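You operate a simulated robot arm through the tools that you are given. There is no shell and no other tool. Be economical: measure what you need, move in short steps, check, and stop when the job is done.

Carry out the task below with a simulated robot arm. There is one attempt and no reset: what you move stays moved.

Task
Close the filter up, start the pump, warm the oil into the green.
Fine: cover and black tap shut, red filter button down, then unlock the pump; watch the heat gauge.

The check looks at the end state, three seconds after you hand in, the way a careful person would. Anything else that was tipped, shoved, dropped, spilled or broken makes it a failure. A push-on lid holds only when it is set on centred and level and pressed home; a screw cap is set on level and turned clockwise until tight.

Robot
A 7-joint arm with a two-finger gripper, hanging from a carriage that runs on a rail from [542, 0] to [-2338, 1] (x, y) and turns from -5.847 to 6.144 rad about z. Base frame: it is fixed where the carriage stands at the start and does not move with it; the origin is on the floor, on the carriage's upright axis, x ahead of it, y to its left, z up. Units: mm, rad, N and s.
With the tool pointing down near the work surface it reaches from about 100 to 540 mm from the robot's upright axis, wherever it stands. Its first joint turns from -2.897 to 2.897 rad. Places, roughly: black tap [300, 200, 600]; blue can (23x7x19 cm) [300, -400, 1000]; filter cover [600, 200, 1100]; grey oil tank [400, 400, 800]; heat gauge [300, 500, 800]; pleated filter (8x7x15 cm) [500, 200, 1000]; red block button [500, 300, 1000]; red drain tap [300, 400, 600]; red pump switch [300, 0, 700]; yellow can (23x7x19 cm) [300, -200, 1000]; yellow filler lid [400, 500, 900]. Payload 1.37 kg.
Tool frame: the origin (TCP) lies between the finger pads and is the grasp point; the fingertips stand 16 mm ahead of it; z points along the fingers, y is the line along which they close. Largest opening 92 mm; the body of the gripper starts 74 mm behind the TCP.
Orientation is that of the tool frame in the base frame, as a unit quaternion [x, y, z, w]. With the fingers straight down and closing along the base's y, the tool's x points along the base's -x, its y along +y and its z along -z.

Tools
- The arm moves only by the tool send_rows. Its argument "targets" is text: rows parted by semicolons, each of 6 numbers parted by spaces: the shift along the base's x, y, z in units of 30 mm (1.0 is 30 mm), then the turn, a rotation vector about the base's x, y, z in units of 5 degrees (1.0 is 5 degrees). In form: tx ty tz wx wy wz; .... A call has 1 to 12 rows; each row shifts and turns the commanded pose from where the row before left it. "hand" is the gripper command, from -1 (fully open) to 1 (shut), values between in proportion, set as the call begins (left out, the last holds). A call with a number of a shift or a turn outside -1 to 1 is refused whole. Each row takes 0.2 s and may step no farther than 50 mm and 0.15 rad from the row before; otherwise, or with a gripper value out of range, the whole call is refused. A pose out of reach is approached as far as the arm can. The call stops where the force on the tool passes 40 N (or 10 N more than at its start, if that is more) or the arm is blocked; 0.2 s more then pass. Each finger halts on what it meets, pressing with about 26 N; the grip force reading is that of the motor and also rises with nothing between the fingers. The clock runs only during rows and for 0.2 s after the last one: add rows that do not move to give the fingers time. It gives the time, the measured TCP pose, the force on the tool (base axes), the opening and the grip force at its end, in the units of the frame above (readings bear some noise), with the torque about the TCP (base axes, N m) and any sound that the robot's microphone picked up, and new pictures: "show" is both (left out), scene, wrist or none.
- Cameras (640 x 400 px; columns grow to the right, rows downward): "scene" is now at [256.6, -8.6, 1676.9]; the picture's right is [-0.16, -0.99, 0.00], its down [-0.92, 0.15, -0.36] and it looks along [0.36, -0.06, -0.93] (base axes); focal length 286 px, centre (320, 200). "wrist" rides on the gripper at [71, 19, -111] in the tool frame; the picture's right is [-0.26, 0.97, 0.00], its down [-0.78, -0.21, -0.59] and it looks along [-0.57, -0.15, 0.81] (tool axes); focal length 280 px, centre (320, 200). There is no depth. A picture from a camera that has moved, and an enlarged one, comes with that camera's place and axes in the base frame and with its lens.
- raise_lower(by): slides the trunk up (or, below 0, down) by that many mm; the arm and the scene camera ride with it, the base frame stays. It gives what a move gives, with no picture.
- roll_base(legs): drives the robot by 1 to 6 legs, each [ahead, left, turn to the left] in mm, mm and rad, along the robot's own axes; the way and the turn of a leg run together, so that a leg with both is an arc; at most 1500 mm and 3.142 rad a leg. The arm and the cameras ride along, it lands a little off, and it stops where it bumps. It keeps to its track: a leg is cut to what the track allows. It gives what a move gives, and a new picture of the scene camera.
- head_to(pan, tilt): turns the head with the scene camera to pan (to the left, within 2.705 rad either way) and tilt (down, from -0.506 to 1.204), counted from straight ahead of the robot. It gives what a move gives, and a new picture of the scene camera.
- zoom(camera, box): a new picture of the part [left, top, right, bottom] of that camera's present view, enlarged. The clock stands still meanwhile.
- close_job(): hands the job in; it is judged then, once.

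Work in short steps. Places have to be worked out from the pictures, the camera data and where the tool is seen: move nearer, look again, correct. Check each grasp and each placing, and mend what went wrong. You have 120 turns and 260 pictures in all, those below and enlarged ones among them. Open the gripper and draw the arm clear of the work before you hand the job in, unless the task says otherwise; then end with one line.

The tools are called as name(argument=value, ...) on one line, values as JSON. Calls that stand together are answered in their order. send_rows: Moves the arm, as the interface text tells. Its arguments: {"type":"object","properties":{"targets":{"type":"string"},"hand":{"type":"number"},"show":{"type":"string","enum":["both","scene","wrist","none"]}},"required":["targets"]} The other tools are called the same way: raise_lower (by) slides the trunk up or down; roll_base (legs) drives the base; head_to (pan, tilt) turns the head that bears the scene camera; zoom (camera, box) takes an enlarged picture of a part of a camera's view; close_job () hands the job in.

At the start:

```text
clock: 0.0
position: [297.9, 157.8, 999.4]
orientation: [-0.001, 1.0, 0.0, 0.0]
contact_force: [0.9, -0.1, 0.0]
torque: [-0.02, -0.01, -0.01]
finger_gap: 91.9
grasp_force: 0.0
trunk travel left (down, up): [-500.0, 160.0]
robot x, y, heading: [-4.1, -1.2, 0.0]
head pan, tilt: [-0.157, 1.201]
```

scene: 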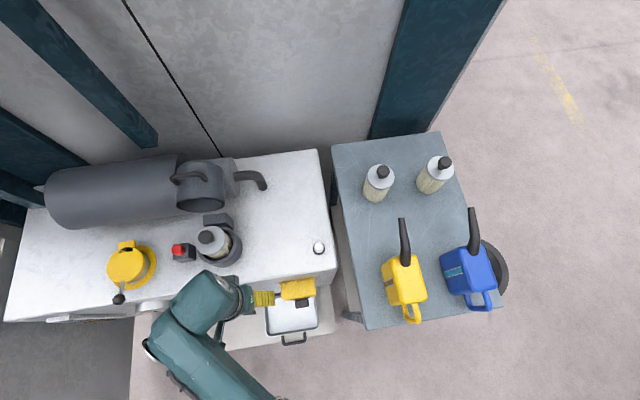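
wrist: 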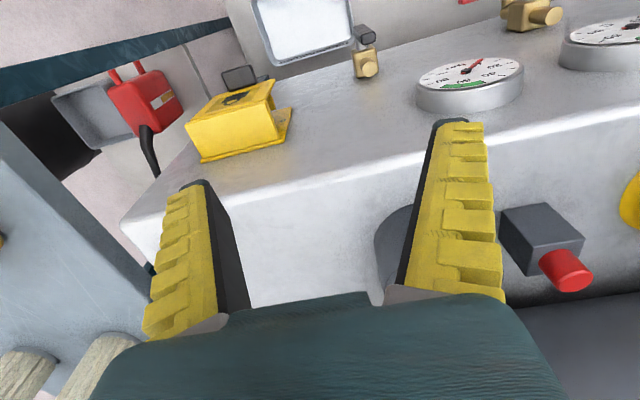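

I start by enlarging the views to identify the parts before moving anything.

zoom(camera="scene", box=[30, 130, 350, 350])

zoom(camera="wrist", box=[0, 0, 640, 400])

head_to(pan=0.5, tilt=0.9)

```text
1.82 times, centred on (190, 240) of scene
camera zoom: at [256.6, -8.6, 1676.9], right [-0.16, -0.99, 0.0], down [-0.92, 0.15, -0.36], along [0.36, -0.06, -0.93], focal length 520 px, centre (556, 127)
```

zoom: 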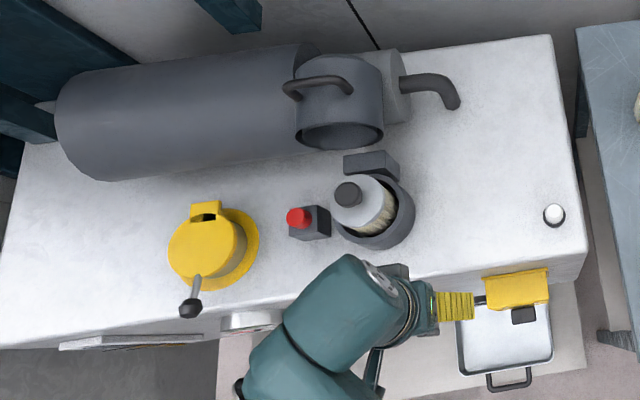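

```text
1.00 times, centred on (320, 200) of wrist (not enlarged: the box is as wide or as high as the picture)
camera zoom: at [227.7, 177.6, 1110.8], right [0.26, 0.97, 0.0], down [0.78, -0.21, 0.59], along [0.57, -0.15, -0.81], focal length 280 px, centre (320, 200)
```

zoom: 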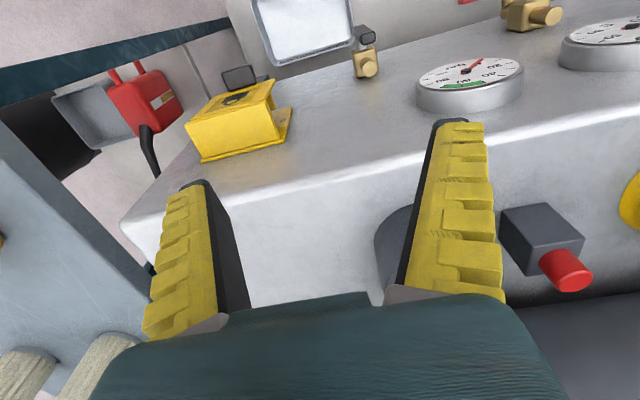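

```text
clock: 1.0
position: [298.1, 157.4, 999.8]
orientation: [0.0, 1.0, 0.0, 0.0]
contact_force: [0.5, -0.3, -0.5]
torque: [0.01, 0.01, -0.03]
finger_gap: 91.9
grasp_force: 0.0
trunk travel left (down, up): [-500.0, 160.0]
robot x, y, heading: [0.5, 0.6, 0.006]
head pan, tilt: [0.499, 0.901]
camera scene: at [267.7, 36.2, 1696.7], right [0.48, -0.88, 0.0], down [-0.69, -0.37, -0.62], along [0.55, 0.3, -0.78], focal length 286 px, centre (320, 200)
```

scene: 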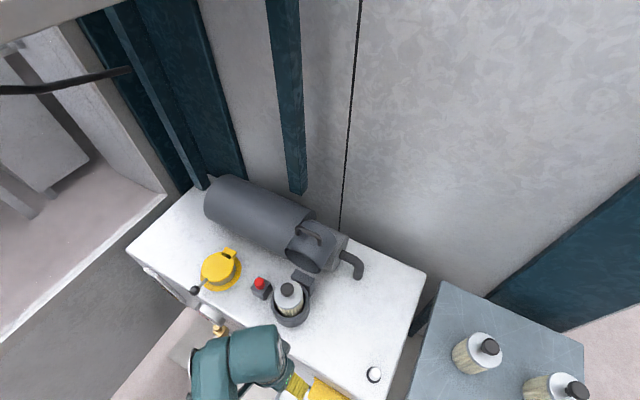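

The wrist picture is upside-down; the tank's front face bears gauges, taps and a yellow box. I back the carriage off to see the front face from a distance.

roll_base(legs=[[-600, 0, 0]])

head_to(pan=0.2, tilt=0.8)

```text
clock: 4.4
position: [-298.4, 155.0, 1000.8]
orientation: [0.006, 1.0, -0.001, 0.0]
contact_force: [-0.6, 0.2, -1.3]
torque: [0.03, -0.02, 0.01]
finger_gap: 91.9
grasp_force: 0.1
trunk travel left (down, up): [-500.0, 160.0]
robot x, y, heading: [-597.7, 3.1, -0.018]
head pan, tilt: [0.499, 0.901]
camera scene: at [-330.3, 33.2, 1696.8], right [0.47, -0.88, 0.0], down [-0.69, -0.37, -0.62], along [0.55, 0.29, -0.78], focal length 286 px, centre (320, 200)
```

scene: 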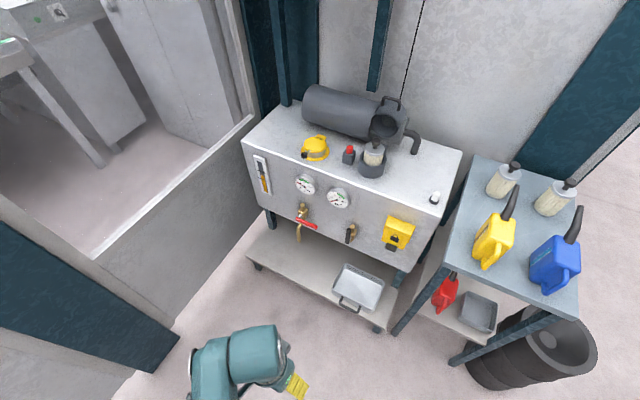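

```text
clock: 5.2
position: [-298.1, 152.9, 1000.4]
orientation: [0.006, 1.0, -0.001, 0.0]
contact_force: [0.1, -0.5, 0.5]
torque: [0.02, -0.03, -0.01]
finger_gap: 91.8
grasp_force: 0.0
trunk travel left (down, up): [-500.0, 160.0]
robot x, y, heading: [-593.8, -2.4, -0.014]
head pan, tilt: [0.201, 0.799]
camera scene: at [-317.8, 13.0, 1704.7], right [0.19, -0.98, 0.0], down [-0.7, -0.13, -0.7], along [0.68, 0.13, -0.72], focal length 286 px, centre (320, 200)
```

scene: 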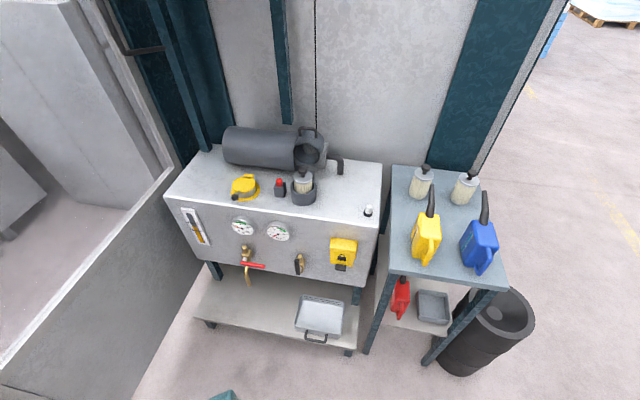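

zoom(camera="scene", box=[160, 200, 280, 290])

zoom(camera="scene", box=[265, 200, 385, 290])

zoom(camera="scene", box=[220, 120, 356, 220])

```text
4.44 times, centred on (220, 245) of scene
camera zoom: at [-317.8, 13.0, 1704.7], right [0.19, -0.98, 0.0], down [-0.7, -0.13, -0.7], along [0.68, 0.13, -0.72], focal length 1271 px, centre (764, 0)
```

zoom: 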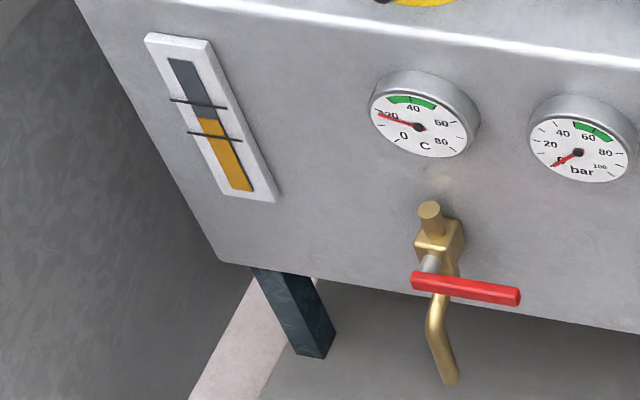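

```text
4.44 times, centred on (325, 245) of scene
camera zoom: at [-317.8, 13.0, 1704.7], right [0.19, -0.98, 0.0], down [-0.7, -0.13, -0.7], along [0.68, 0.13, -0.72], focal length 1271 px, centre (298, 0)
```

zoom: 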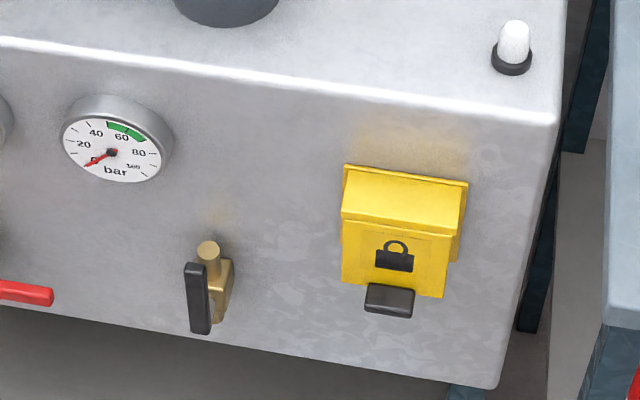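

```text
4.00 times, centred on (288, 170) of scene
camera zoom: at [-317.8, 13.0, 1704.7], right [0.19, -0.98, 0.0], down [-0.7, -0.13, -0.7], along [0.68, 0.13, -0.72], focal length 1144 px, centre (448, 320)
```

zoom: 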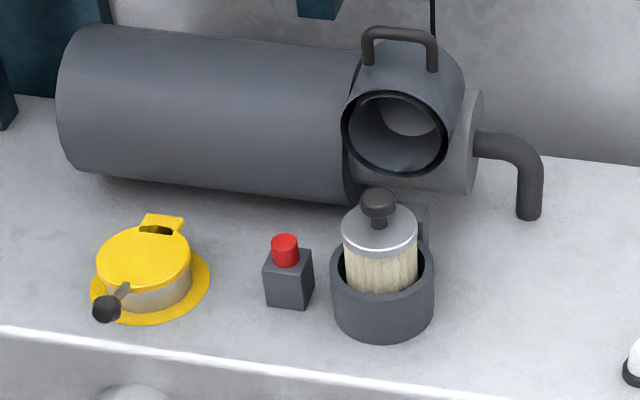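

Black tap handle hangs vertical (open), drain tap is horizontal (shut), the padlock flap covers the pump switch. I lower the trunk and come closer for an oblique view of cover hinge and tap.

raise_lower(by=-350)

roll_base(legs=[[150, 0, 0]])

head_to(pan=0.25, tilt=0.5)

zoom(camera="wrist", box=[0, 0, 640, 400])

```text
clock: 8.7
position: [-298.1, 154.3, 648.8]
orientation: [0.006, 1.0, 0.0, -0.001]
contact_force: [0.0, 0.1, 0.3]
torque: [0.0, 0.01, 0.01]
finger_gap: 92.0
grasp_force: 0.1
trunk travel left (down, up): [-150.0, 510.0]
robot x, y, heading: [-597.7, 1.6, -0.008]
head pan, tilt: [0.201, 0.799]
```

```text
clock: 10.0
position: [-148.9, 153.1, 650.0]
orientation: [0.005, 1.0, 0.0, 0.0]
contact_force: [0.9, 0.6, -0.2]
torque: [0.0, 0.04, 0.0]
finger_gap: 91.9
grasp_force: 0.0
trunk travel left (down, up): [-150.0, 510.0]
robot x, y, heading: [-446.6, 3.2, -0.011]
head pan, tilt: [0.201, 0.799]
camera scene: at [-168.0, 12.9, 1354.8], right [0.19, -0.98, 0.0], down [-0.7, -0.13, -0.7], along [0.69, 0.13, -0.72], focal length 286 px, centre (320, 200)
```

scene: 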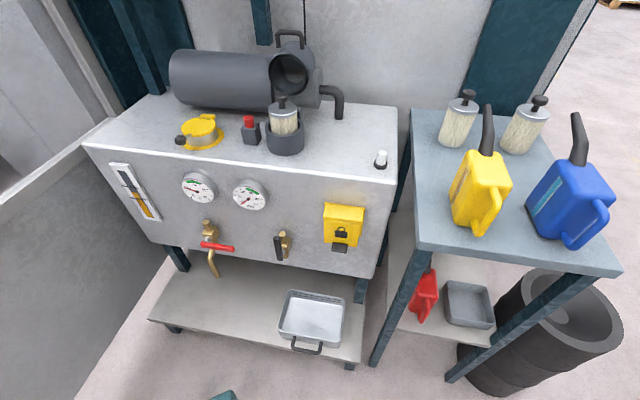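

```text
clock: 10.8
position: [-148.9, 154.1, 650.1]
orientation: [0.006, 1.0, 0.0, 0.0]
contact_force: [-0.1, -0.1, -0.7]
torque: [-0.04, 0.01, 0.0]
finger_gap: 92.0
grasp_force: 0.0
trunk travel left (down, up): [-150.0, 510.0]
robot x, y, heading: [-450.1, -1.8, -0.012]
head pan, tilt: [0.25, 0.499]
camera scene: at [-159.3, 19.2, 1380.6], right [0.23, -0.97, 0.0], down [-0.47, -0.11, -0.88], along [0.85, 0.21, -0.48], focal length 286 px, centre (320, 200)
```

scene: 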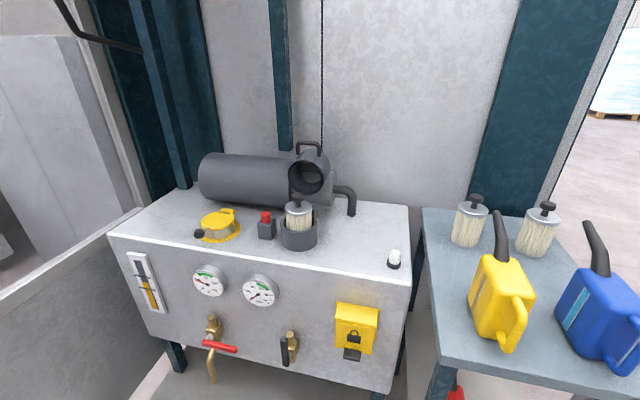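

```text
1.00 times, centred on (320, 200) of wrist (not enlarged: the box is as wide or as high as the picture)
camera zoom: at [-219.2, 174.9, 760.8], right [0.27, 0.96, 0.0], down [0.78, -0.22, 0.59], along [0.57, -0.16, -0.81], focal length 280 px, centre (320, 200)
```

zoom: 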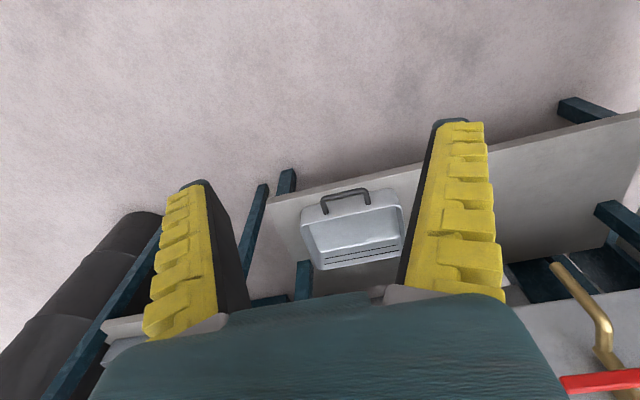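

zoom(camera="scene", box=[240, 130, 368, 258])

zoom(camera="scene", box=[240, 280, 400, 380])

```text
3.12 times, centred on (304, 194) of scene
camera zoom: at [-159.3, 19.2, 1380.6], right [0.23, -0.97, 0.0], down [-0.47, -0.11, -0.88], along [0.85, 0.21, -0.48], focal length 894 px, centre (370, 219)
```

zoom: 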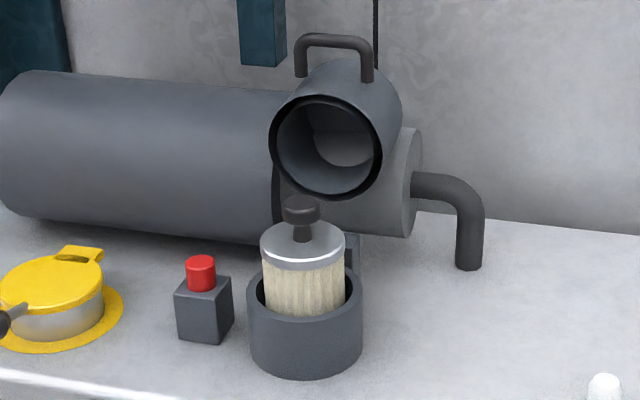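

```text
4.00 times, centred on (320, 330) of scene
camera zoom: at [-159.3, 19.2, 1380.6], right [0.23, -0.97, 0.0], down [-0.47, -0.11, -0.88], along [0.85, 0.21, -0.48], focal length 1144 px, centre (320, -320)
```

zoom: 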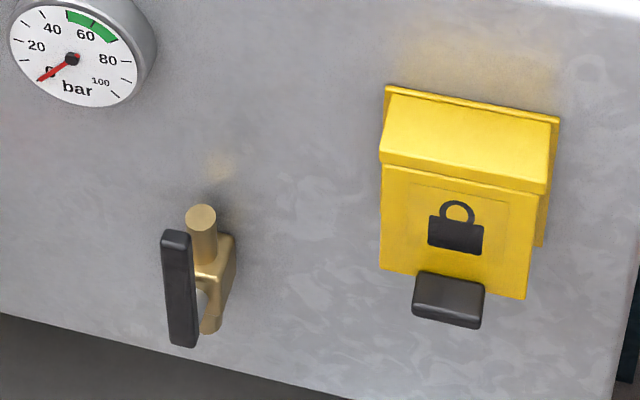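

Estimates: cover handle bar about [554, 219, 1142], hinge near [546, 983], housing rim near z 943 at [460, 228]. I raise the trunk, roll to about x=100 and turn the gripper so the fingers close along x.

raise_lower(by=480)

roll_base(legs=[[500, 0, 0.012]])

send_rows(targets="0 0 0.8 0 0 1;0 0 0.8 0 0 1;0 0 0.7 0 0 1;0 0 0 0 0 1;0 0 0 0 0 1;0 0 0 0 0 1;0 0 0 0 0 1;0 0 0 0 0 1;0 0 0 0 0 1;0 0 0 0 0 1;0 0 0 0 0 1;0 0 0 0 0 1", show="none")

send_rows(targets="0 0 0 0 0 1;0 0 0 0 0 1;0 0 0 0 0 1;0 0 0 0 0 1;0 0 0 0 0 1;0 0 0 0 0 1", show="both")

```text
refused: 480 is not a number from -400 to 400
```

```text
clock: 13.3
position: [265.4, 159.6, 650.4]
orientation: [-0.012, 1.0, -0.003, -0.008]
contact_force: [-0.5, 0.7, 0.7]
torque: [0.0, 0.0, 0.06]
finger_gap: 92.2
grasp_force: 0.0
trunk travel left (down, up): [-150.0, 510.0]
robot x, y, heading: [-27.1, 0.4, 0.01]
head pan, tilt: [0.25, 0.499]
stopped in leg 1: the force on the tool passed its limit at 60 N (the readings are from after the stop); the commanded pose is now the measured one
camera scene: at [263.5, 25.5, 1380.6], right [0.26, -0.97, 0.0], down [-0.46, -0.12, -0.88], along [0.85, 0.23, -0.48], focal length 286 px, centre (320, 200)
```

scene: 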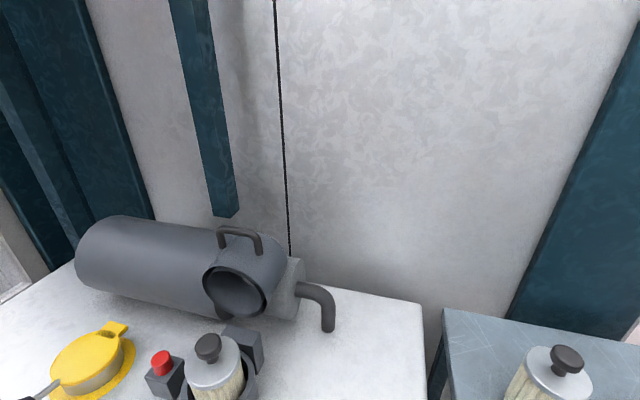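

```text
clock: 15.9
position: [266.6, 159.5, 718.7]
orientation: [-0.511, 0.86, -0.005, -0.006]
contact_force: [-0.6, 0.6, 0.3]
torque: [-0.03, -0.01, -0.01]
finger_gap: 91.9
grasp_force: 0.0
trunk travel left (down, up): [-150.0, 510.0]
robot x, y, heading: [-28.3, 0.7, 0.008]
head pan, tilt: [0.25, 0.499]
```

```text
clock: 17.3
position: [266.9, 159.8, 717.9]
orientation: [0.716, -0.698, 0.008, 0.005]
contact_force: [0.4, -0.5, -0.6]
torque: [0.0, -0.01, 0.02]
finger_gap: 92.2
grasp_force: 0.2
trunk travel left (down, up): [-150.0, 510.0]
robot x, y, heading: [-26.1, 4.0, 0.006]
head pan, tilt: [0.25, 0.499]
camera scene: at [263.6, 25.5, 1380.6], right [0.26, -0.97, 0.0], down [-0.46, -0.12, -0.88], along [0.85, 0.23, -0.48], focal length 286 px, centre (320, 200)
camera wrist: at [248.9, 91.2, 831.0], right [-0.97, 0.24, -0.01], down [0.19, 0.79, 0.58], along [0.14, 0.56, -0.82], focal length 280 px, centre (320, 200)
```

scene: 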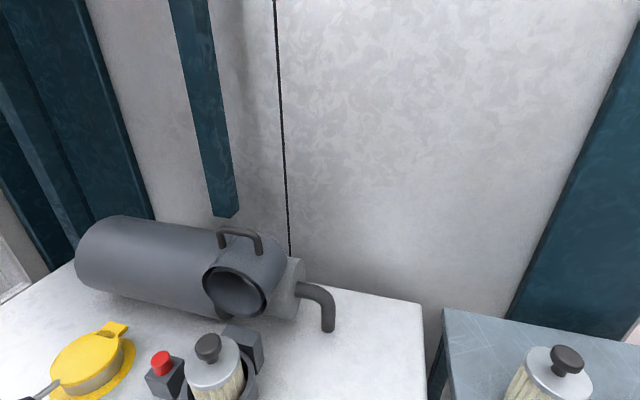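
wrist: 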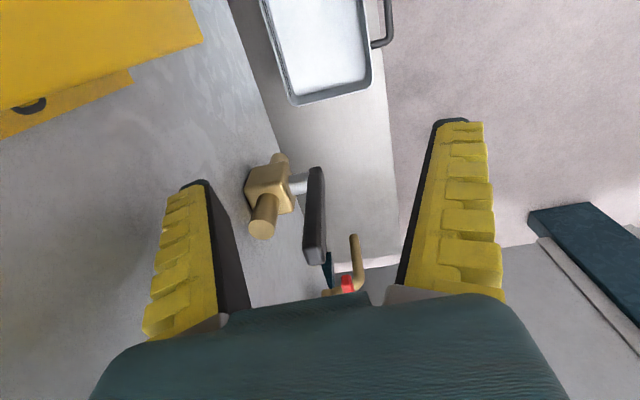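

The raise was refused and the base then nosed the tool against the tank front; it stopped by itself. Since I'm at the tap now, I do it first: lever spans z≈582–699 at x≈285, y≈227, with its pivot near z≈610, so it points up and should swing clockwise to the right. I back off and turn the gripper back.

send_rows(targets="-1 0 0 0 0 -1;-1 0 0 0 0 -1;0 0 0 0 0 -1;0 0 0 0 0 -1;0 0 0 0 0 -1;0 0 0 0 0 -1;0 0 0 0 0 -1;0 0 0 0 0 -1;0 0 0 0 0 -1;0 0 0 0 0 -1;0 0 0 0 0 -1;0 0 0 0 0 -1", show="none", hand=1)

send_rows(targets="0 1 0 0 0 -1;0 1 0 0 0 -1;0 1 0 0 0 -1;0 1 0 0 0 -1;0 0 0 0 0 -1;0 0 0 0 0 -1", show="wrist")

head_to(pan=0.3, tilt=1.2)

```text
clock: 19.9
position: [207.1, 159.9, 717.8]
orientation: [-0.27, 0.963, -0.004, -0.008]
contact_force: [-0.6, 0.4, 0.2]
torque: [0.02, 0.02, 0.0]
finger_gap: 0.0
grasp_force: 26.4
trunk travel left (down, up): [-150.0, 510.0]
robot x, y, heading: [-22.5, 0.3, 0.011]
head pan, tilt: [0.25, 0.499]
```

```text
clock: 21.3
position: [205.7, 279.9, 718.3]
orientation: [-0.011, 1.0, -0.003, -0.008]
contact_force: [0.6, -0.3, 0.5]
torque: [0.02, -0.01, 0.02]
finger_gap: 0.3
grasp_force: 26.1
trunk travel left (down, up): [-150.0, 510.0]
robot x, y, heading: [-27.8, -0.2, 0.01]
head pan, tilt: [0.25, 0.499]
camera wrist: at [137.1, 299.3, 829.9], right [0.24, 0.97, -0.01], down [0.79, -0.19, 0.58], along [0.56, -0.14, -0.82], focal length 280 px, centre (320, 200)
```

wrist: 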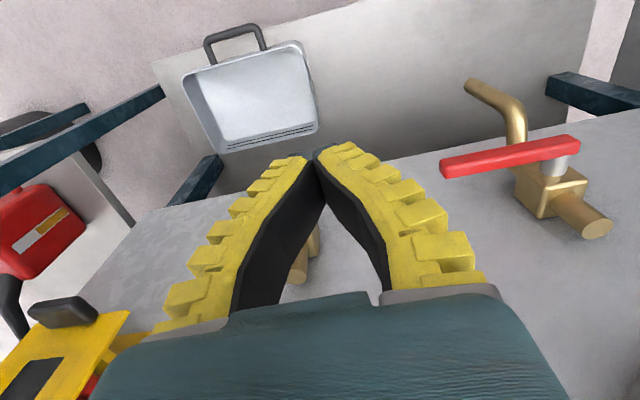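

```text
clock: 22.4
position: [206.9, 280.5, 718.2]
orientation: [-0.013, 1.0, -0.002, -0.01]
contact_force: [1.3, 0.2, 0.1]
torque: [0.0, -0.01, 0.01]
finger_gap: 0.0
grasp_force: 26.2
trunk travel left (down, up): [-150.0, 510.0]
robot x, y, heading: [-25.7, 1.6, 0.012]
head pan, tilt: [0.3, 1.201]
camera scene: at [229.0, 19.2, 1327.0], right [0.31, -0.95, 0.0], down [-0.89, -0.28, -0.36], along [0.35, 0.11, -0.93], focal length 286 px, centre (320, 200)
```

scene: 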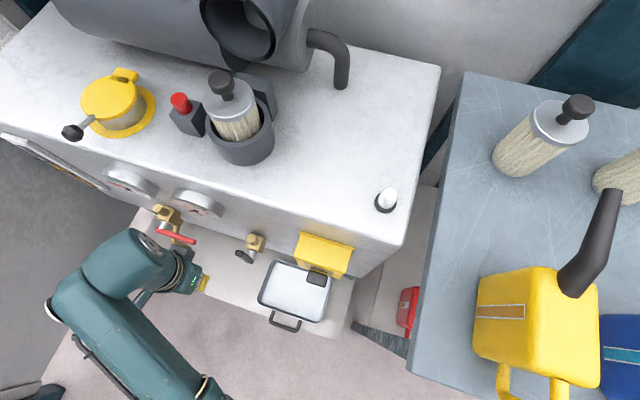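

The tap lever top appears near [286, ~218, 697]. I move the closed fingers to x≈287 on its left side with the tips at z≈668, then creep right to contact.

send_rows(targets="0.9 0 -0.5 0 0 0;0.9 0 -0.6 0 0 0;0.87 0 0 0 0 0;0 -0.5 0 0 0 0;0 -0.5 0 0 0 0", show="both")

```text
clock: 23.6
position: [281.0, 251.7, 684.5]
orientation: [-0.014, 1.0, -0.001, -0.01]
contact_force: [-24.2, 12.5, 2.4]
torque: [-1.42, -2.97, 0.63]
finger_gap: 0.0
grasp_force: 25.9
trunk travel left (down, up): [-150.0, 510.0]
robot x, y, heading: [-24.3, 0.0, 0.01]
head pan, tilt: [0.3, 1.201]
camera scene: at [225.4, 21.3, 1326.1], right [0.31, -0.95, 0.0], down [-0.89, -0.28, -0.36], along [0.34, 0.11, -0.93], focal length 286 px, centre (320, 200)
camera wrist: at [211.8, 271.8, 797.5], right [0.24, 0.97, -0.01], down [0.8, -0.19, 0.57], along [0.56, -0.14, -0.82], focal length 280 px, centre (320, 200)
```

scene: 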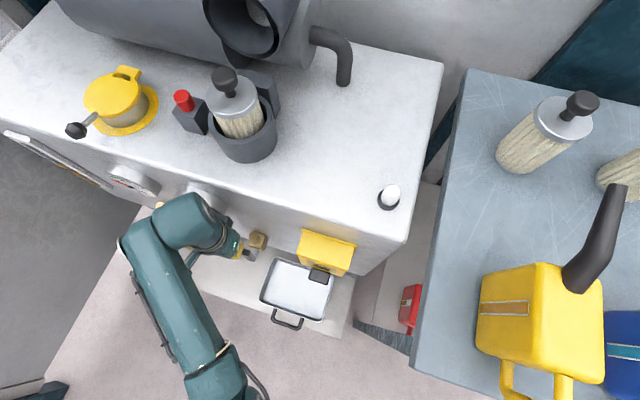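
wrist: 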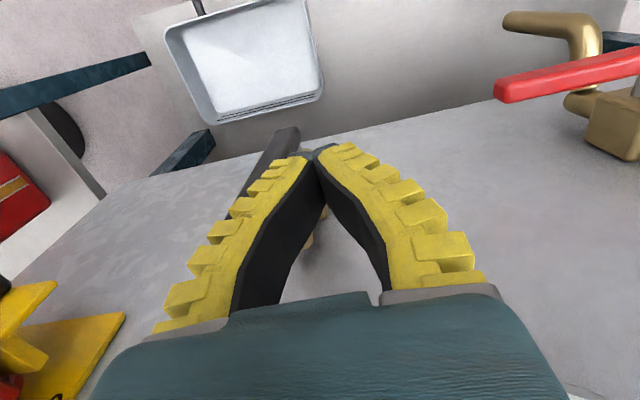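

The gripper body touched the gauge region above (force −x). I back off 15 mm and tilt the tool 30° forward so that the fingers reach in while the body stays clear.

send_rows(targets="-0.7 0.3 0 0 0 0;0 0 0 0 -1 0;0 0 0 0 -1 0;0 0 0 0 -1 0;0 0 0 0 -1 0;0 0 0 0 -1 0;0 0 0 0 -1 0;0 0 0 0 -1 0;0 0 0 0 -1 0", show="both")

```text
clock: 25.6
position: [265.6, 259.4, 685.6]
orientation: [-0.01, 0.942, -0.005, 0.335]
contact_force: [0.3, 0.4, -0.7]
torque: [0.01, -0.02, -0.02]
finger_gap: 0.2
grasp_force: 25.7
trunk travel left (down, up): [-150.0, 510.0]
robot x, y, heading: [-27.8, -2.5, 0.01]
head pan, tilt: [0.3, 1.201]
camera scene: at [228.8, 19.1, 1326.9], right [0.31, -0.95, 0.0], down [-0.89, -0.28, -0.36], along [0.34, 0.11, -0.93], focal length 286 px, centre (320, 200)
camera wrist: at [140.8, 277.9, 726.4], right [0.19, 0.97, 0.15], down [0.24, -0.19, 0.95], along [0.95, -0.14, -0.27], focal length 280 px, centre (320, 200)
```

scene: 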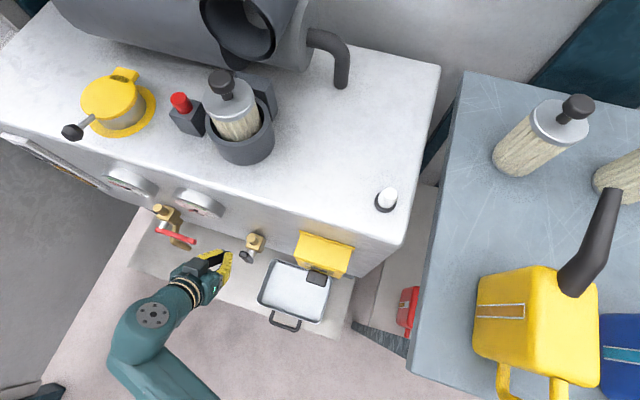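
wrist: 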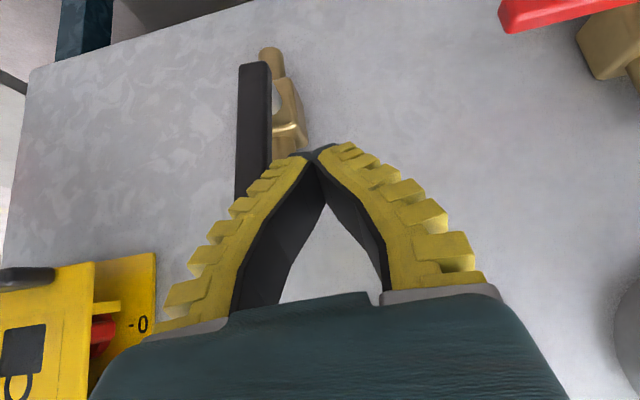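

The lever is clear of the fingers now: lever at y≈222, pivot z≈612. I step in to tip x≈290 and sweep clockwise along the lever's arc, first half.

send_rows(targets="0.5 0 0 0 0 0;0 -0.6 0 0 0 0;0 -0.52 0.1 0 0 0;0 -0.55 -0.04 0 0 0;0 -0.52 -0.18 0 0 0", show="both")

```text
clock: 26.8
position: [280.5, 193.2, 681.6]
orientation: [-0.011, 0.942, -0.006, 0.335]
contact_force: [0.2, -0.3, -0.3]
torque: [0.03, 0.03, 0.0]
finger_gap: 0.1
grasp_force: 26.5
trunk travel left (down, up): [-150.0, 510.0]
robot x, y, heading: [-28.4, 0.3, 0.009]
head pan, tilt: [0.3, 1.201]
camera scene: at [228.8, 19.0, 1326.9], right [0.31, -0.95, 0.0], down [-0.89, -0.28, -0.36], along [0.34, 0.11, -0.93], focal length 286 px, centre (320, 200)
camera wrist: at [156.3, 211.7, 722.7], right [0.19, 0.97, 0.15], down [0.24, -0.19, 0.95], along [0.95, -0.14, -0.27], focal length 280 px, centre (320, 200)
```

scene: 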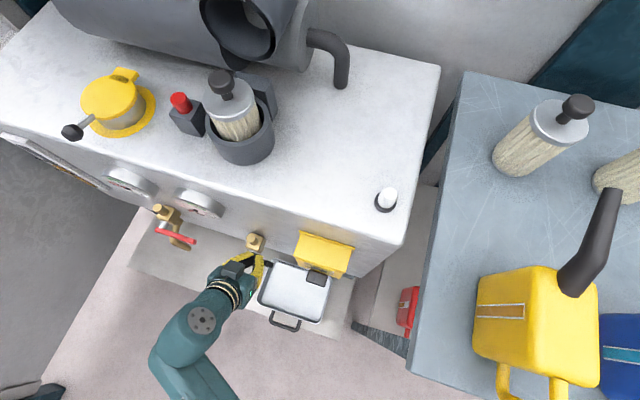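
wrist: 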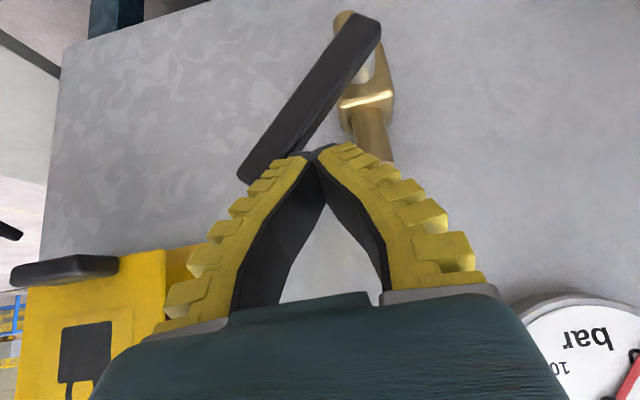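

The lever is following, roughly 40° turned. I continue the arc to horizontal.

send_rows(targets="0 -0.46 -0.3 0 0 0;0 -0.36 -0.42 0 0 0;0 -0.24 -0.49 0 0 0;0 0 -0.15 0 0 0", show="wrist")

```text
clock: 27.8
position: [280.8, 161.2, 641.6]
orientation: [-0.01, 0.943, -0.006, 0.334]
contact_force: [0.3, 0.2, 0.8]
torque: [0.03, 0.06, 0.0]
finger_gap: 0.0
grasp_force: 25.8
trunk travel left (down, up): [-150.0, 510.0]
robot x, y, heading: [-24.2, 0.6, 0.01]
head pan, tilt: [0.3, 1.201]
camera wrist: at [156.3, 179.6, 681.7], right [0.19, 0.97, 0.15], down [0.24, -0.19, 0.95], along [0.95, -0.14, -0.27], focal length 280 px, centre (320, 200)
```

wrist: 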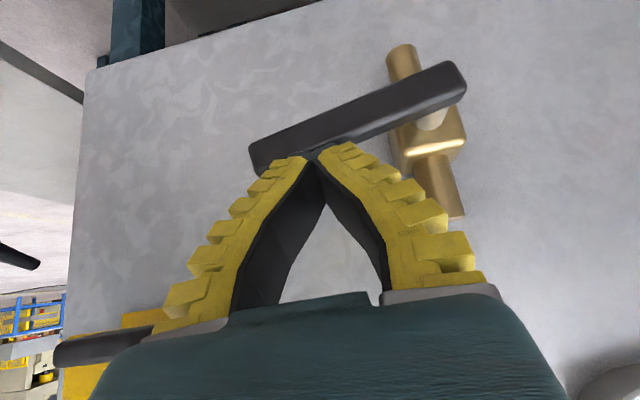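

The lever is near horizontal. I press down further in small steps until the stop is felt.

send_rows(targets="0 0 -0.15 0 0 0;0 0 -0.15 0 0 0;0 0.03 -0.15 0 0 0;0 0.03 -0.15 0 0 0", show="wrist")

```text
clock: 28.8
position: [281.3, 162.9, 626.3]
orientation: [-0.009, 0.941, -0.006, 0.337]
contact_force: [-4.7, -6.1, 23.3]
torque: [-0.09, 0.15, 0.17]
finger_gap: 5.8
grasp_force: 27.2
trunk travel left (down, up): [-150.0, 510.0]
robot x, y, heading: [-24.5, 0.9, 0.011]
head pan, tilt: [0.3, 1.201]
camera wrist: at [156.7, 181.3, 666.1], right [0.19, 0.97, 0.15], down [0.23, -0.19, 0.95], along [0.95, -0.14, -0.26], focal length 280 px, centre (320, 200)
```

wrist: 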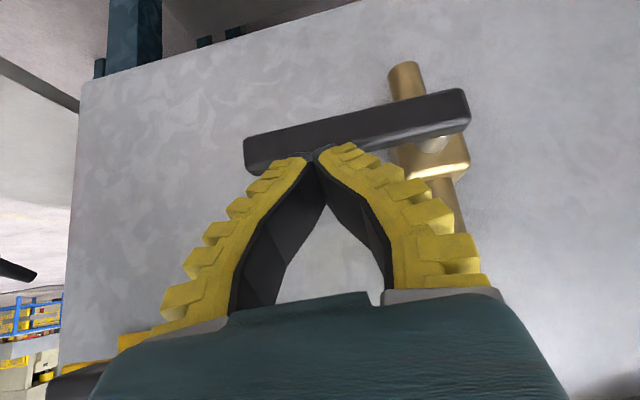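

A firm stop (23 N) with the lever horizontal: the black tap is shut. I retreat up and back and level the tool.

send_rows(targets="-0.2 0 0.5 0 0 0;-1 0 0.5 0 0 0;-1 0 0 0 0 0;-1 0 0 0 1 0;-1 0 0 0 1 0;-1 0 0 0 1 0;0 0 0 0 1 0;0 0 0 0 1 0;0 0 0 0 1 0;0 0 0 0 1 0;0 0 0 0 1 0", show="scene", hand=-1)

head_to(pan=0.3, tilt=1.2)

raise_lower(by=400)

```text
clock: 31.2
position: [125.9, 164.2, 652.6]
orientation: [-0.013, 1.0, -0.002, -0.01]
contact_force: [-1.0, 0.4, 0.7]
torque: [0.0, -0.04, -0.01]
finger_gap: 91.6
grasp_force: 0.0
trunk travel left (down, up): [-150.0, 510.0]
robot x, y, heading: [-25.4, -0.2, 0.014]
head pan, tilt: [0.3, 1.201]
camera scene: at [229.0, 19.3, 1327.0], right [0.31, -0.95, 0.0], down [-0.89, -0.28, -0.36], along [0.35, 0.11, -0.93], focal length 286 px, centre (320, 200)
```

scene: 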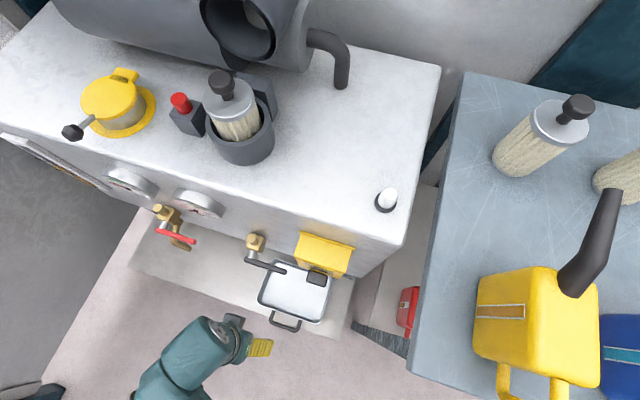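

```text
clock: 31.8
position: [124.5, 163.4, 652.4]
orientation: [-0.012, 1.0, -0.002, -0.008]
contact_force: [-0.1, -0.2, 0.5]
torque: [-0.01, 0.02, 0.02]
finger_gap: 91.9
grasp_force: 0.2
trunk travel left (down, up): [-150.0, 510.0]
robot x, y, heading: [-23.2, 0.7, 0.014]
head pan, tilt: [0.3, 1.201]
camera scene: at [228.9, 19.2, 1326.9], right [0.31, -0.95, 0.0], down [-0.89, -0.28, -0.36], along [0.35, 0.11, -0.93], focal length 286 px, centre (320, 200)
```

scene: 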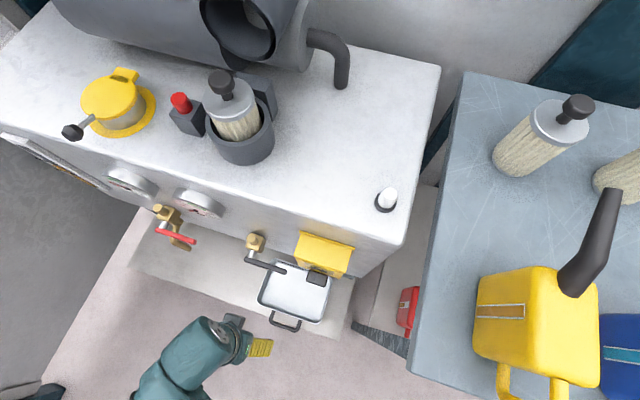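

```text
clock: 35.6
position: [124.3, 164.1, 1053.2]
orientation: [-0.012, 1.0, -0.003, -0.009]
contact_force: [-0.2, 0.1, 0.4]
torque: [0.02, 0.03, -0.02]
finger_gap: 92.1
grasp_force: 0.0
trunk travel left (down, up): [-550.0, 110.0]
robot x, y, heading: [-23.2, -0.8, 0.01]
head pan, tilt: [0.3, 1.201]
```

Tap shut confirmed in view. Now the cover: raise more, lift the arm and turn fingers to close along x.

raise_lower(by=90)

send_rows(targets="1 0 1 0 0 1;1 0 1 0 0 1;1 0 0 0 0 1;1 0 0 0 0 1;0 0 0 0 0 1;0 0 0 0 0 1;0 0 0 0 0 1;0 0 0 0 0 1;0 0 0 0 0 1;0 0 0 0 0 1;0 0 0 0 0 1;0 0 0 0 0 1", show="none")

send_rows(targets="0 0 0 0 0 1;0 0 0 0 0 1;0 0 0 0 0 1;0 0 0 0 0 1;0 0 0 0 0 1;0 0 0 0 0 1", show="none")

roll_base(legs=[[190, 0, 0]])

```text
clock: 36.9
position: [126.6, 163.3, 1143.4]
orientation: [-0.012, 1.0, -0.002, -0.008]
contact_force: [-0.1, 0.6, 0.2]
torque: [-0.01, 0.0, 0.03]
finger_gap: 91.9
grasp_force: 0.0
trunk travel left (down, up): [-640.0, 20.0]
robot x, y, heading: [-27.5, 2.4, 0.01]
head pan, tilt: [0.3, 1.201]
```

```text
clock: 39.5
position: [244.8, 162.8, 1203.1]
orientation: [-0.511, 0.859, -0.006, -0.005]
contact_force: [-0.4, -0.3, 0.2]
torque: [0.04, -0.02, -0.01]
finger_gap: 91.8
grasp_force: 0.1
trunk travel left (down, up): [-640.0, 20.0]
robot x, y, heading: [-27.1, 1.4, 0.012]
head pan, tilt: [0.3, 1.201]
```

```text
clock: 40.9
position: [246.1, 163.4, 1203.0]
orientation: [0.716, -0.698, 0.008, 0.005]
contact_force: [-0.4, -0.6, -0.6]
torque: [-0.01, 0.0, 0.01]
finger_gap: 92.0
grasp_force: 0.1
trunk travel left (down, up): [-640.0, 20.0]
robot x, y, heading: [-25.8, -3.1, 0.013]
head pan, tilt: [0.3, 1.201]
```

```text
clock: 42.4
position: [434.3, 163.1, 1203.2]
orientation: [0.715, -0.699, 0.008, 0.006]
contact_force: [-0.4, 0.4, 0.9]
torque: [0.02, 0.04, 0.05]
finger_gap: 91.8
grasp_force: 0.0
trunk travel left (down, up): [-640.0, 20.0]
robot x, y, heading: [164.1, 0.1, 0.009]
head pan, tilt: [0.3, 1.201]
camera scene: at [417.9, 18.8, 1816.9], right [0.3, -0.95, 0.0], down [-0.89, -0.28, -0.36], along [0.35, 0.11, -0.93], focal length 286 px, centre (320, 200)
```

scene: 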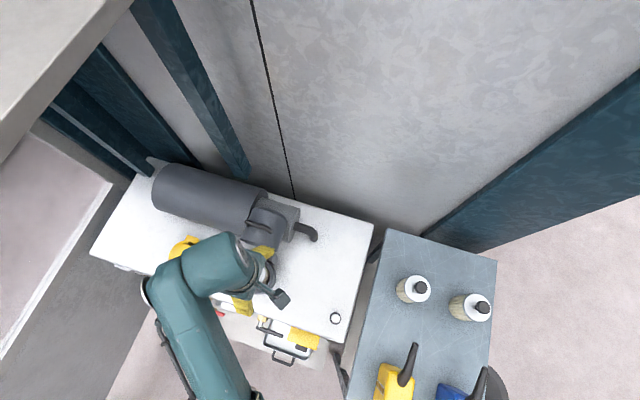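

Next I move toward a point above the handle, staying high, and look with the wrist camera.

send_rows(targets="1 0.5 0 0 0 0;1 0.5 0 0 0 0;1 0.5 0 0 0 0;0.5 0.3 0 0 0 0", show="both")

```text
clock: 43.4
position: [539.6, 217.5, 1202.8]
orientation: [0.715, -0.699, 0.007, 0.005]
contact_force: [-0.5, 0.2, -0.3]
torque: [0.02, -0.04, 0.01]
finger_gap: 91.5
grasp_force: 0.0
trunk travel left (down, up): [-640.0, 20.0]
robot x, y, heading: [164.3, -1.7, 0.009]
head pan, tilt: [0.3, 1.201]
camera scene: at [417.9, 18.8, 1816.9], right [0.3, -0.95, 0.0], down [-0.89, -0.28, -0.36], along [0.35, 0.11, -0.93], focal length 286 px, centre (320, 200)
camera wrist: at [521.3, 148.9, 1314.9], right [-0.97, 0.24, -0.01], down [0.19, 0.79, 0.58], along [0.14, 0.56, -0.82], focal length 280 px, centre (320, 200)
```

scene: 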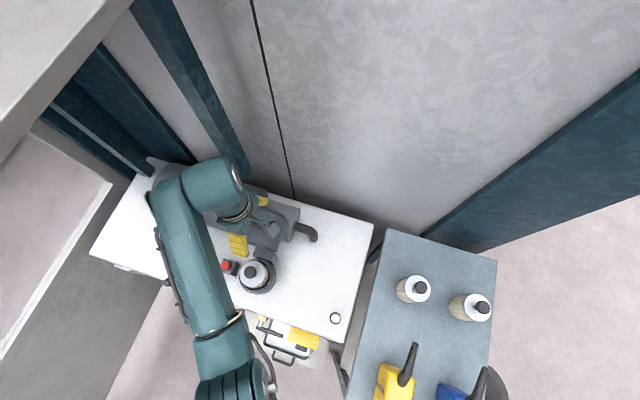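
wrist: 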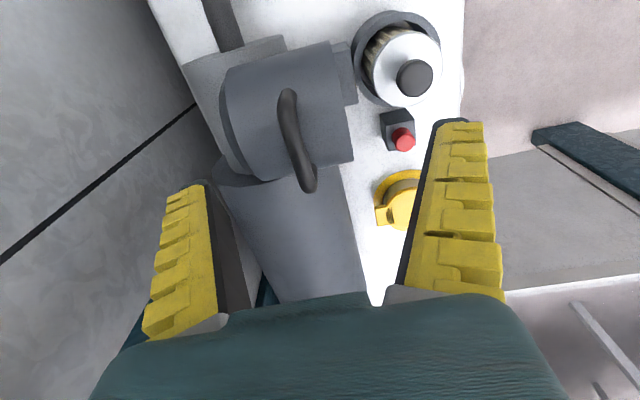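

Handle bar computed at x≈555, y≈222, z≈1142. I center over it and descend to z≈1150, then look.

send_rows(targets="0.5 0.15 -0.5 0 0 0;0 0 -0.5 0 0 0;0 0 -0.4 0 0 0;0 0 -0.35 0 0 0", show="both")

```text
clock: 44.4
position: [554.1, 222.6, 1150.8]
orientation: [0.716, -0.698, 0.007, 0.005]
contact_force: [0.2, -0.5, 0.6]
torque: [0.01, 0.0, 0.0]
finger_gap: 91.9
grasp_force: 0.0
trunk travel left (down, up): [-640.0, 20.0]
robot x, y, heading: [164.3, -0.4, 0.008]
head pan, tilt: [0.3, 1.201]
camera scene: at [417.9, 18.8, 1817.0], right [0.3, -0.95, 0.0], down [-0.89, -0.28, -0.36], along [0.35, 0.11, -0.93], focal length 286 px, centre (320, 200)
camera wrist: at [536.6, 153.1, 1262.6], right [-0.97, 0.24, -0.01], down [0.19, 0.79, 0.58], along [0.14, 0.56, -0.82], focal length 280 px, centre (320, 200)
```

scene: 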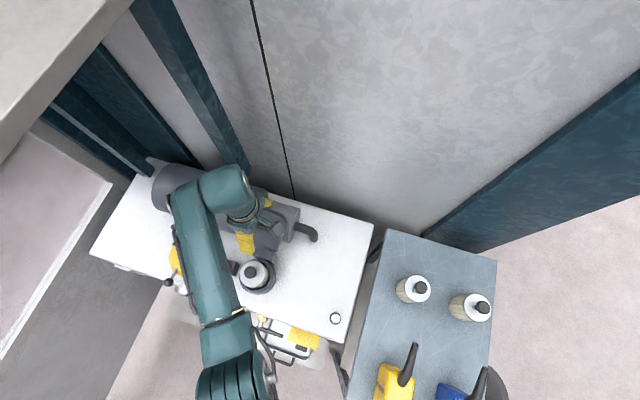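
wrist: 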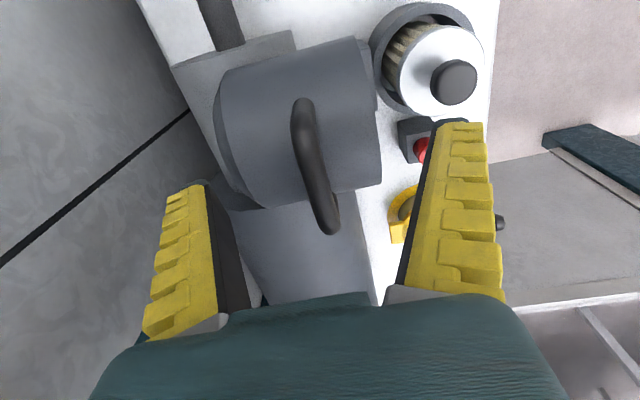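

The bar sits between the fingers at x≈554, z≈1146. I close the gripper on it.

send_rows(targets="0 0 -0.1 0 0 0;0 0 0 0 0 0;0 0 0 0 0 0;0 0 0 0 0 0;0 0 0 0 0 0", hand=1, show="wrist")

```text
clock: 45.6
position: [554.9, 220.8, 1147.4]
orientation: [0.715, -0.699, 0.007, 0.005]
contact_force: [0.7, 1.0, -1.9]
torque: [0.1, 0.04, -0.31]
finger_gap: 6.1
grasp_force: 27.9
trunk travel left (down, up): [-640.0, 20.0]
robot x, y, heading: [166.7, -2.1, 0.008]
head pan, tilt: [0.3, 1.201]
camera wrist: at [536.3, 152.7, 1259.4], right [-0.97, 0.24, -0.01], down [0.19, 0.79, 0.58], along [0.14, 0.56, -0.82], focal length 280 px, centre (320, 200)
```

wrist: 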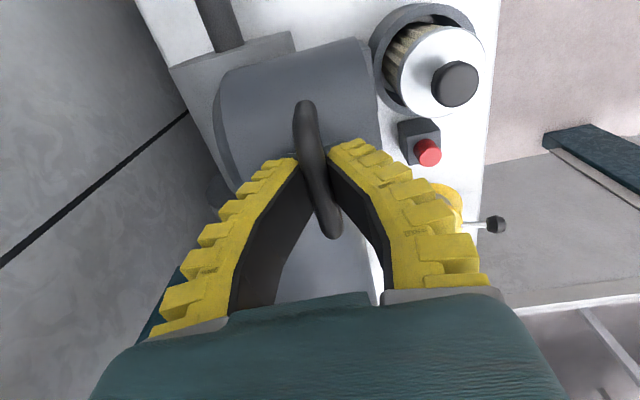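

Grip is firm on the bar. I begin swinging the cover over along the hinge arc (hinge est. [546, 983]), 15° first to check forces.

send_rows(targets="-0.477 0 0.005 0 -1 0;-0.477 0 -0.037 0 -1 0;-0.47 0 -0.077 0 -1 0", show="both")

```text
clock: 46.4
position: [510.4, 221.0, 1142.1]
orientation: [0.708, -0.694, 0.1, -0.085]
contact_force: [1.8, -0.9, -8.3]
torque: [0.03, 0.04, -0.02]
finger_gap: 6.0
grasp_force: 28.3
trunk travel left (down, up): [-640.0, 20.0]
robot x, y, heading: [163.9, 0.5, 0.009]
head pan, tilt: [0.3, 1.201]
camera scene: at [417.9, 18.7, 1816.8], right [0.3, -0.95, 0.0], down [-0.89, -0.28, -0.36], along [0.35, 0.11, -0.93], focal length 286 px, centre (320, 200)
camera wrist: at [464.3, 153.0, 1245.7], right [-0.94, 0.24, -0.26], down [0.04, 0.8, 0.61], along [0.35, 0.56, -0.75], focal length 280 px, centre (320, 200)
```

scene: 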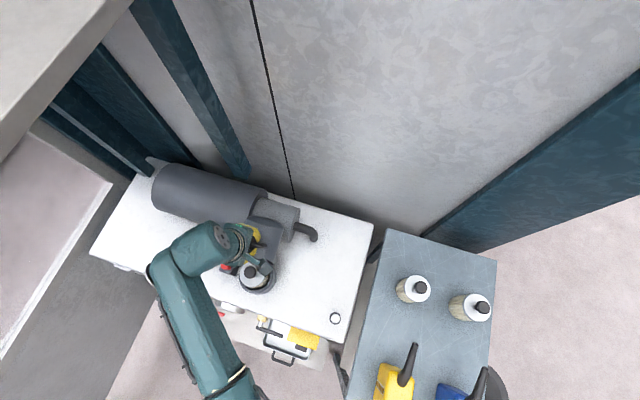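
wrist: 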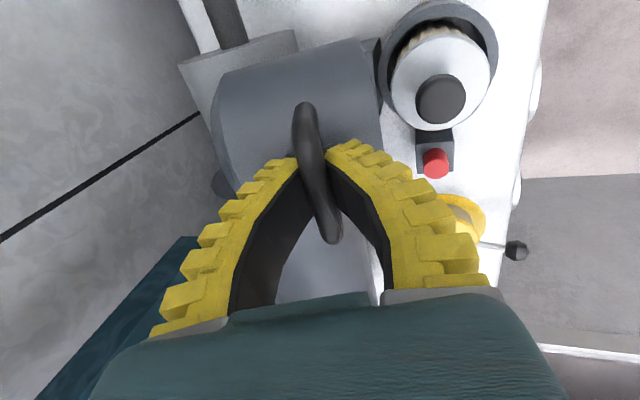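

Cover moves with it; a slight downward pull suggests the hinge lies a bit farther back, so I let the path drop faster.

send_rows(targets="-0.45 0 -0.19 0 -1 0;-0.43 0 -0.22 0 -1 0;-0.42 0 -0.25 0 -1 0", show="none")

```text
clock: 47.2
position: [472.8, 221.5, 1125.0]
orientation: [0.689, -0.676, 0.193, -0.178]
contact_force: [0.7, -0.6, -2.2]
torque: [0.07, 0.01, -0.08]
finger_gap: 6.0
grasp_force: 28.3
trunk travel left (down, up): [-640.0, 20.0]
robot x, y, heading: [160.5, -2.1, 0.008]
head pan, tilt: [0.3, 1.201]
```

Forces are near zero; the fit is good. Another 30° on the arc.

send_rows(targets="-0.38 0 -0.24 0 -1 0;-0.35 0 -0.27 0 -1 0;-0.33 0 -0.3 0 -1 0", show="none")

send_rows(targets="-0.3 0 -0.33 0 -1 0;-0.27 0 -0.35 0 -1 0;-0.24 0 -0.38 0 -1 0", show="both")

```text
clock: 48.0
position: [442.3, 220.7, 1100.0]
orientation: [0.658, -0.647, 0.281, -0.264]
contact_force: [-0.3, 0.6, -0.6]
torque: [0.02, 0.0, 0.01]
finger_gap: 0.0
grasp_force: 28.1
trunk travel left (down, up): [-640.0, 20.0]
robot x, y, heading: [161.2, 3.4, 0.01]
head pan, tilt: [0.3, 1.201]
```

```text
clock: 48.8
position: [417.1, 222.2, 1067.3]
orientation: [0.615, -0.608, 0.364, -0.346]
contact_force: [-7.0, -0.5, 5.4]
torque: [-0.03, -0.04, 0.08]
finger_gap: 0.3
grasp_force: 28.1
trunk travel left (down, up): [-640.0, 20.0]
robot x, y, heading: [159.8, -0.3, 0.009]
head pan, tilt: [0.3, 1.201]
camera scene: at [417.4, 18.8, 1816.9], right [0.3, -0.95, 0.0], down [-0.89, -0.28, -0.36], along [0.34, 0.11, -0.93], focal length 286 px, centre (320, 200)
camera wrist: at [310.1, 153.2, 1107.3], right [-0.48, 0.24, -0.85], down [-0.41, 0.79, 0.45], along [0.78, 0.56, -0.28], focal length 280 px, centre (320, 200)
```

scene: 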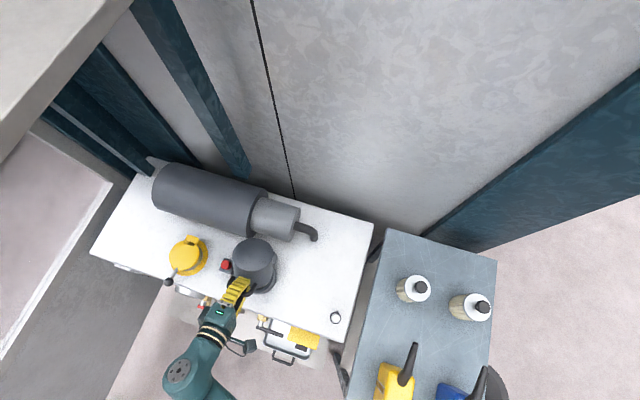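
wrist: 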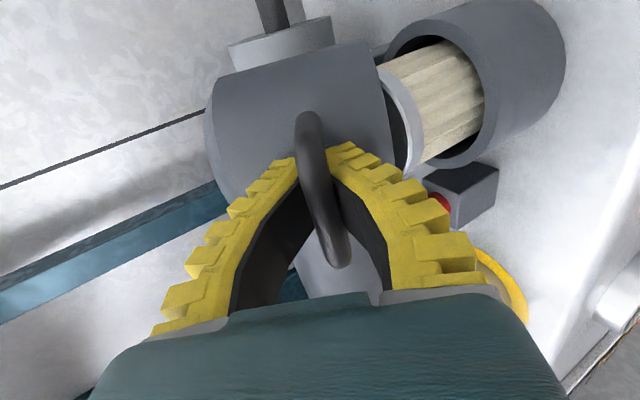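

The bar slid toward the finger roots but the loop is still trapped between the fingers, and the cover is about 60° over. I continue the arc slightly farther out.

send_rows(targets="-0.37 0 -0.3 0 -1 0;-0.17 0 -0.42 0 -1 0;-0.14 0 -0.44 0 -1 0", show="wrist")

```text
clock: 49.6
position: [395.9, 221.9, 1034.8]
orientation: [0.563, -0.556, 0.441, -0.423]
contact_force: [-6.4, 0.0, 0.5]
torque: [-0.07, -0.03, 0.06]
finger_gap: 0.0
grasp_force: 27.9
trunk travel left (down, up): [-640.0, 20.0]
robot x, y, heading: [163.3, -1.3, 0.008]
head pan, tilt: [0.3, 1.201]
camera wrist: at [283.6, 152.8, 1044.7], right [-0.24, 0.24, -0.94], down [-0.51, 0.79, 0.33], along [0.83, 0.56, -0.07], focal length 280 px, centre (320, 200)
```

wrist: 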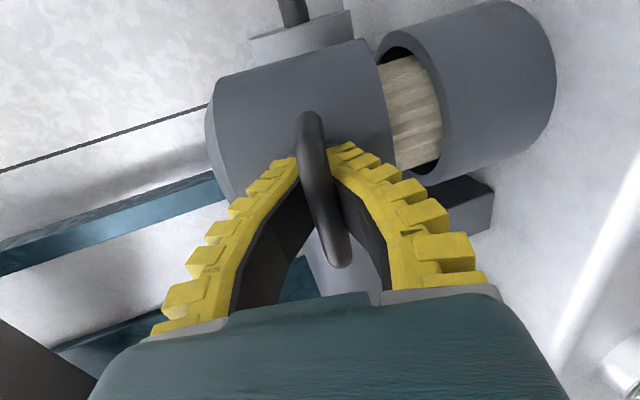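

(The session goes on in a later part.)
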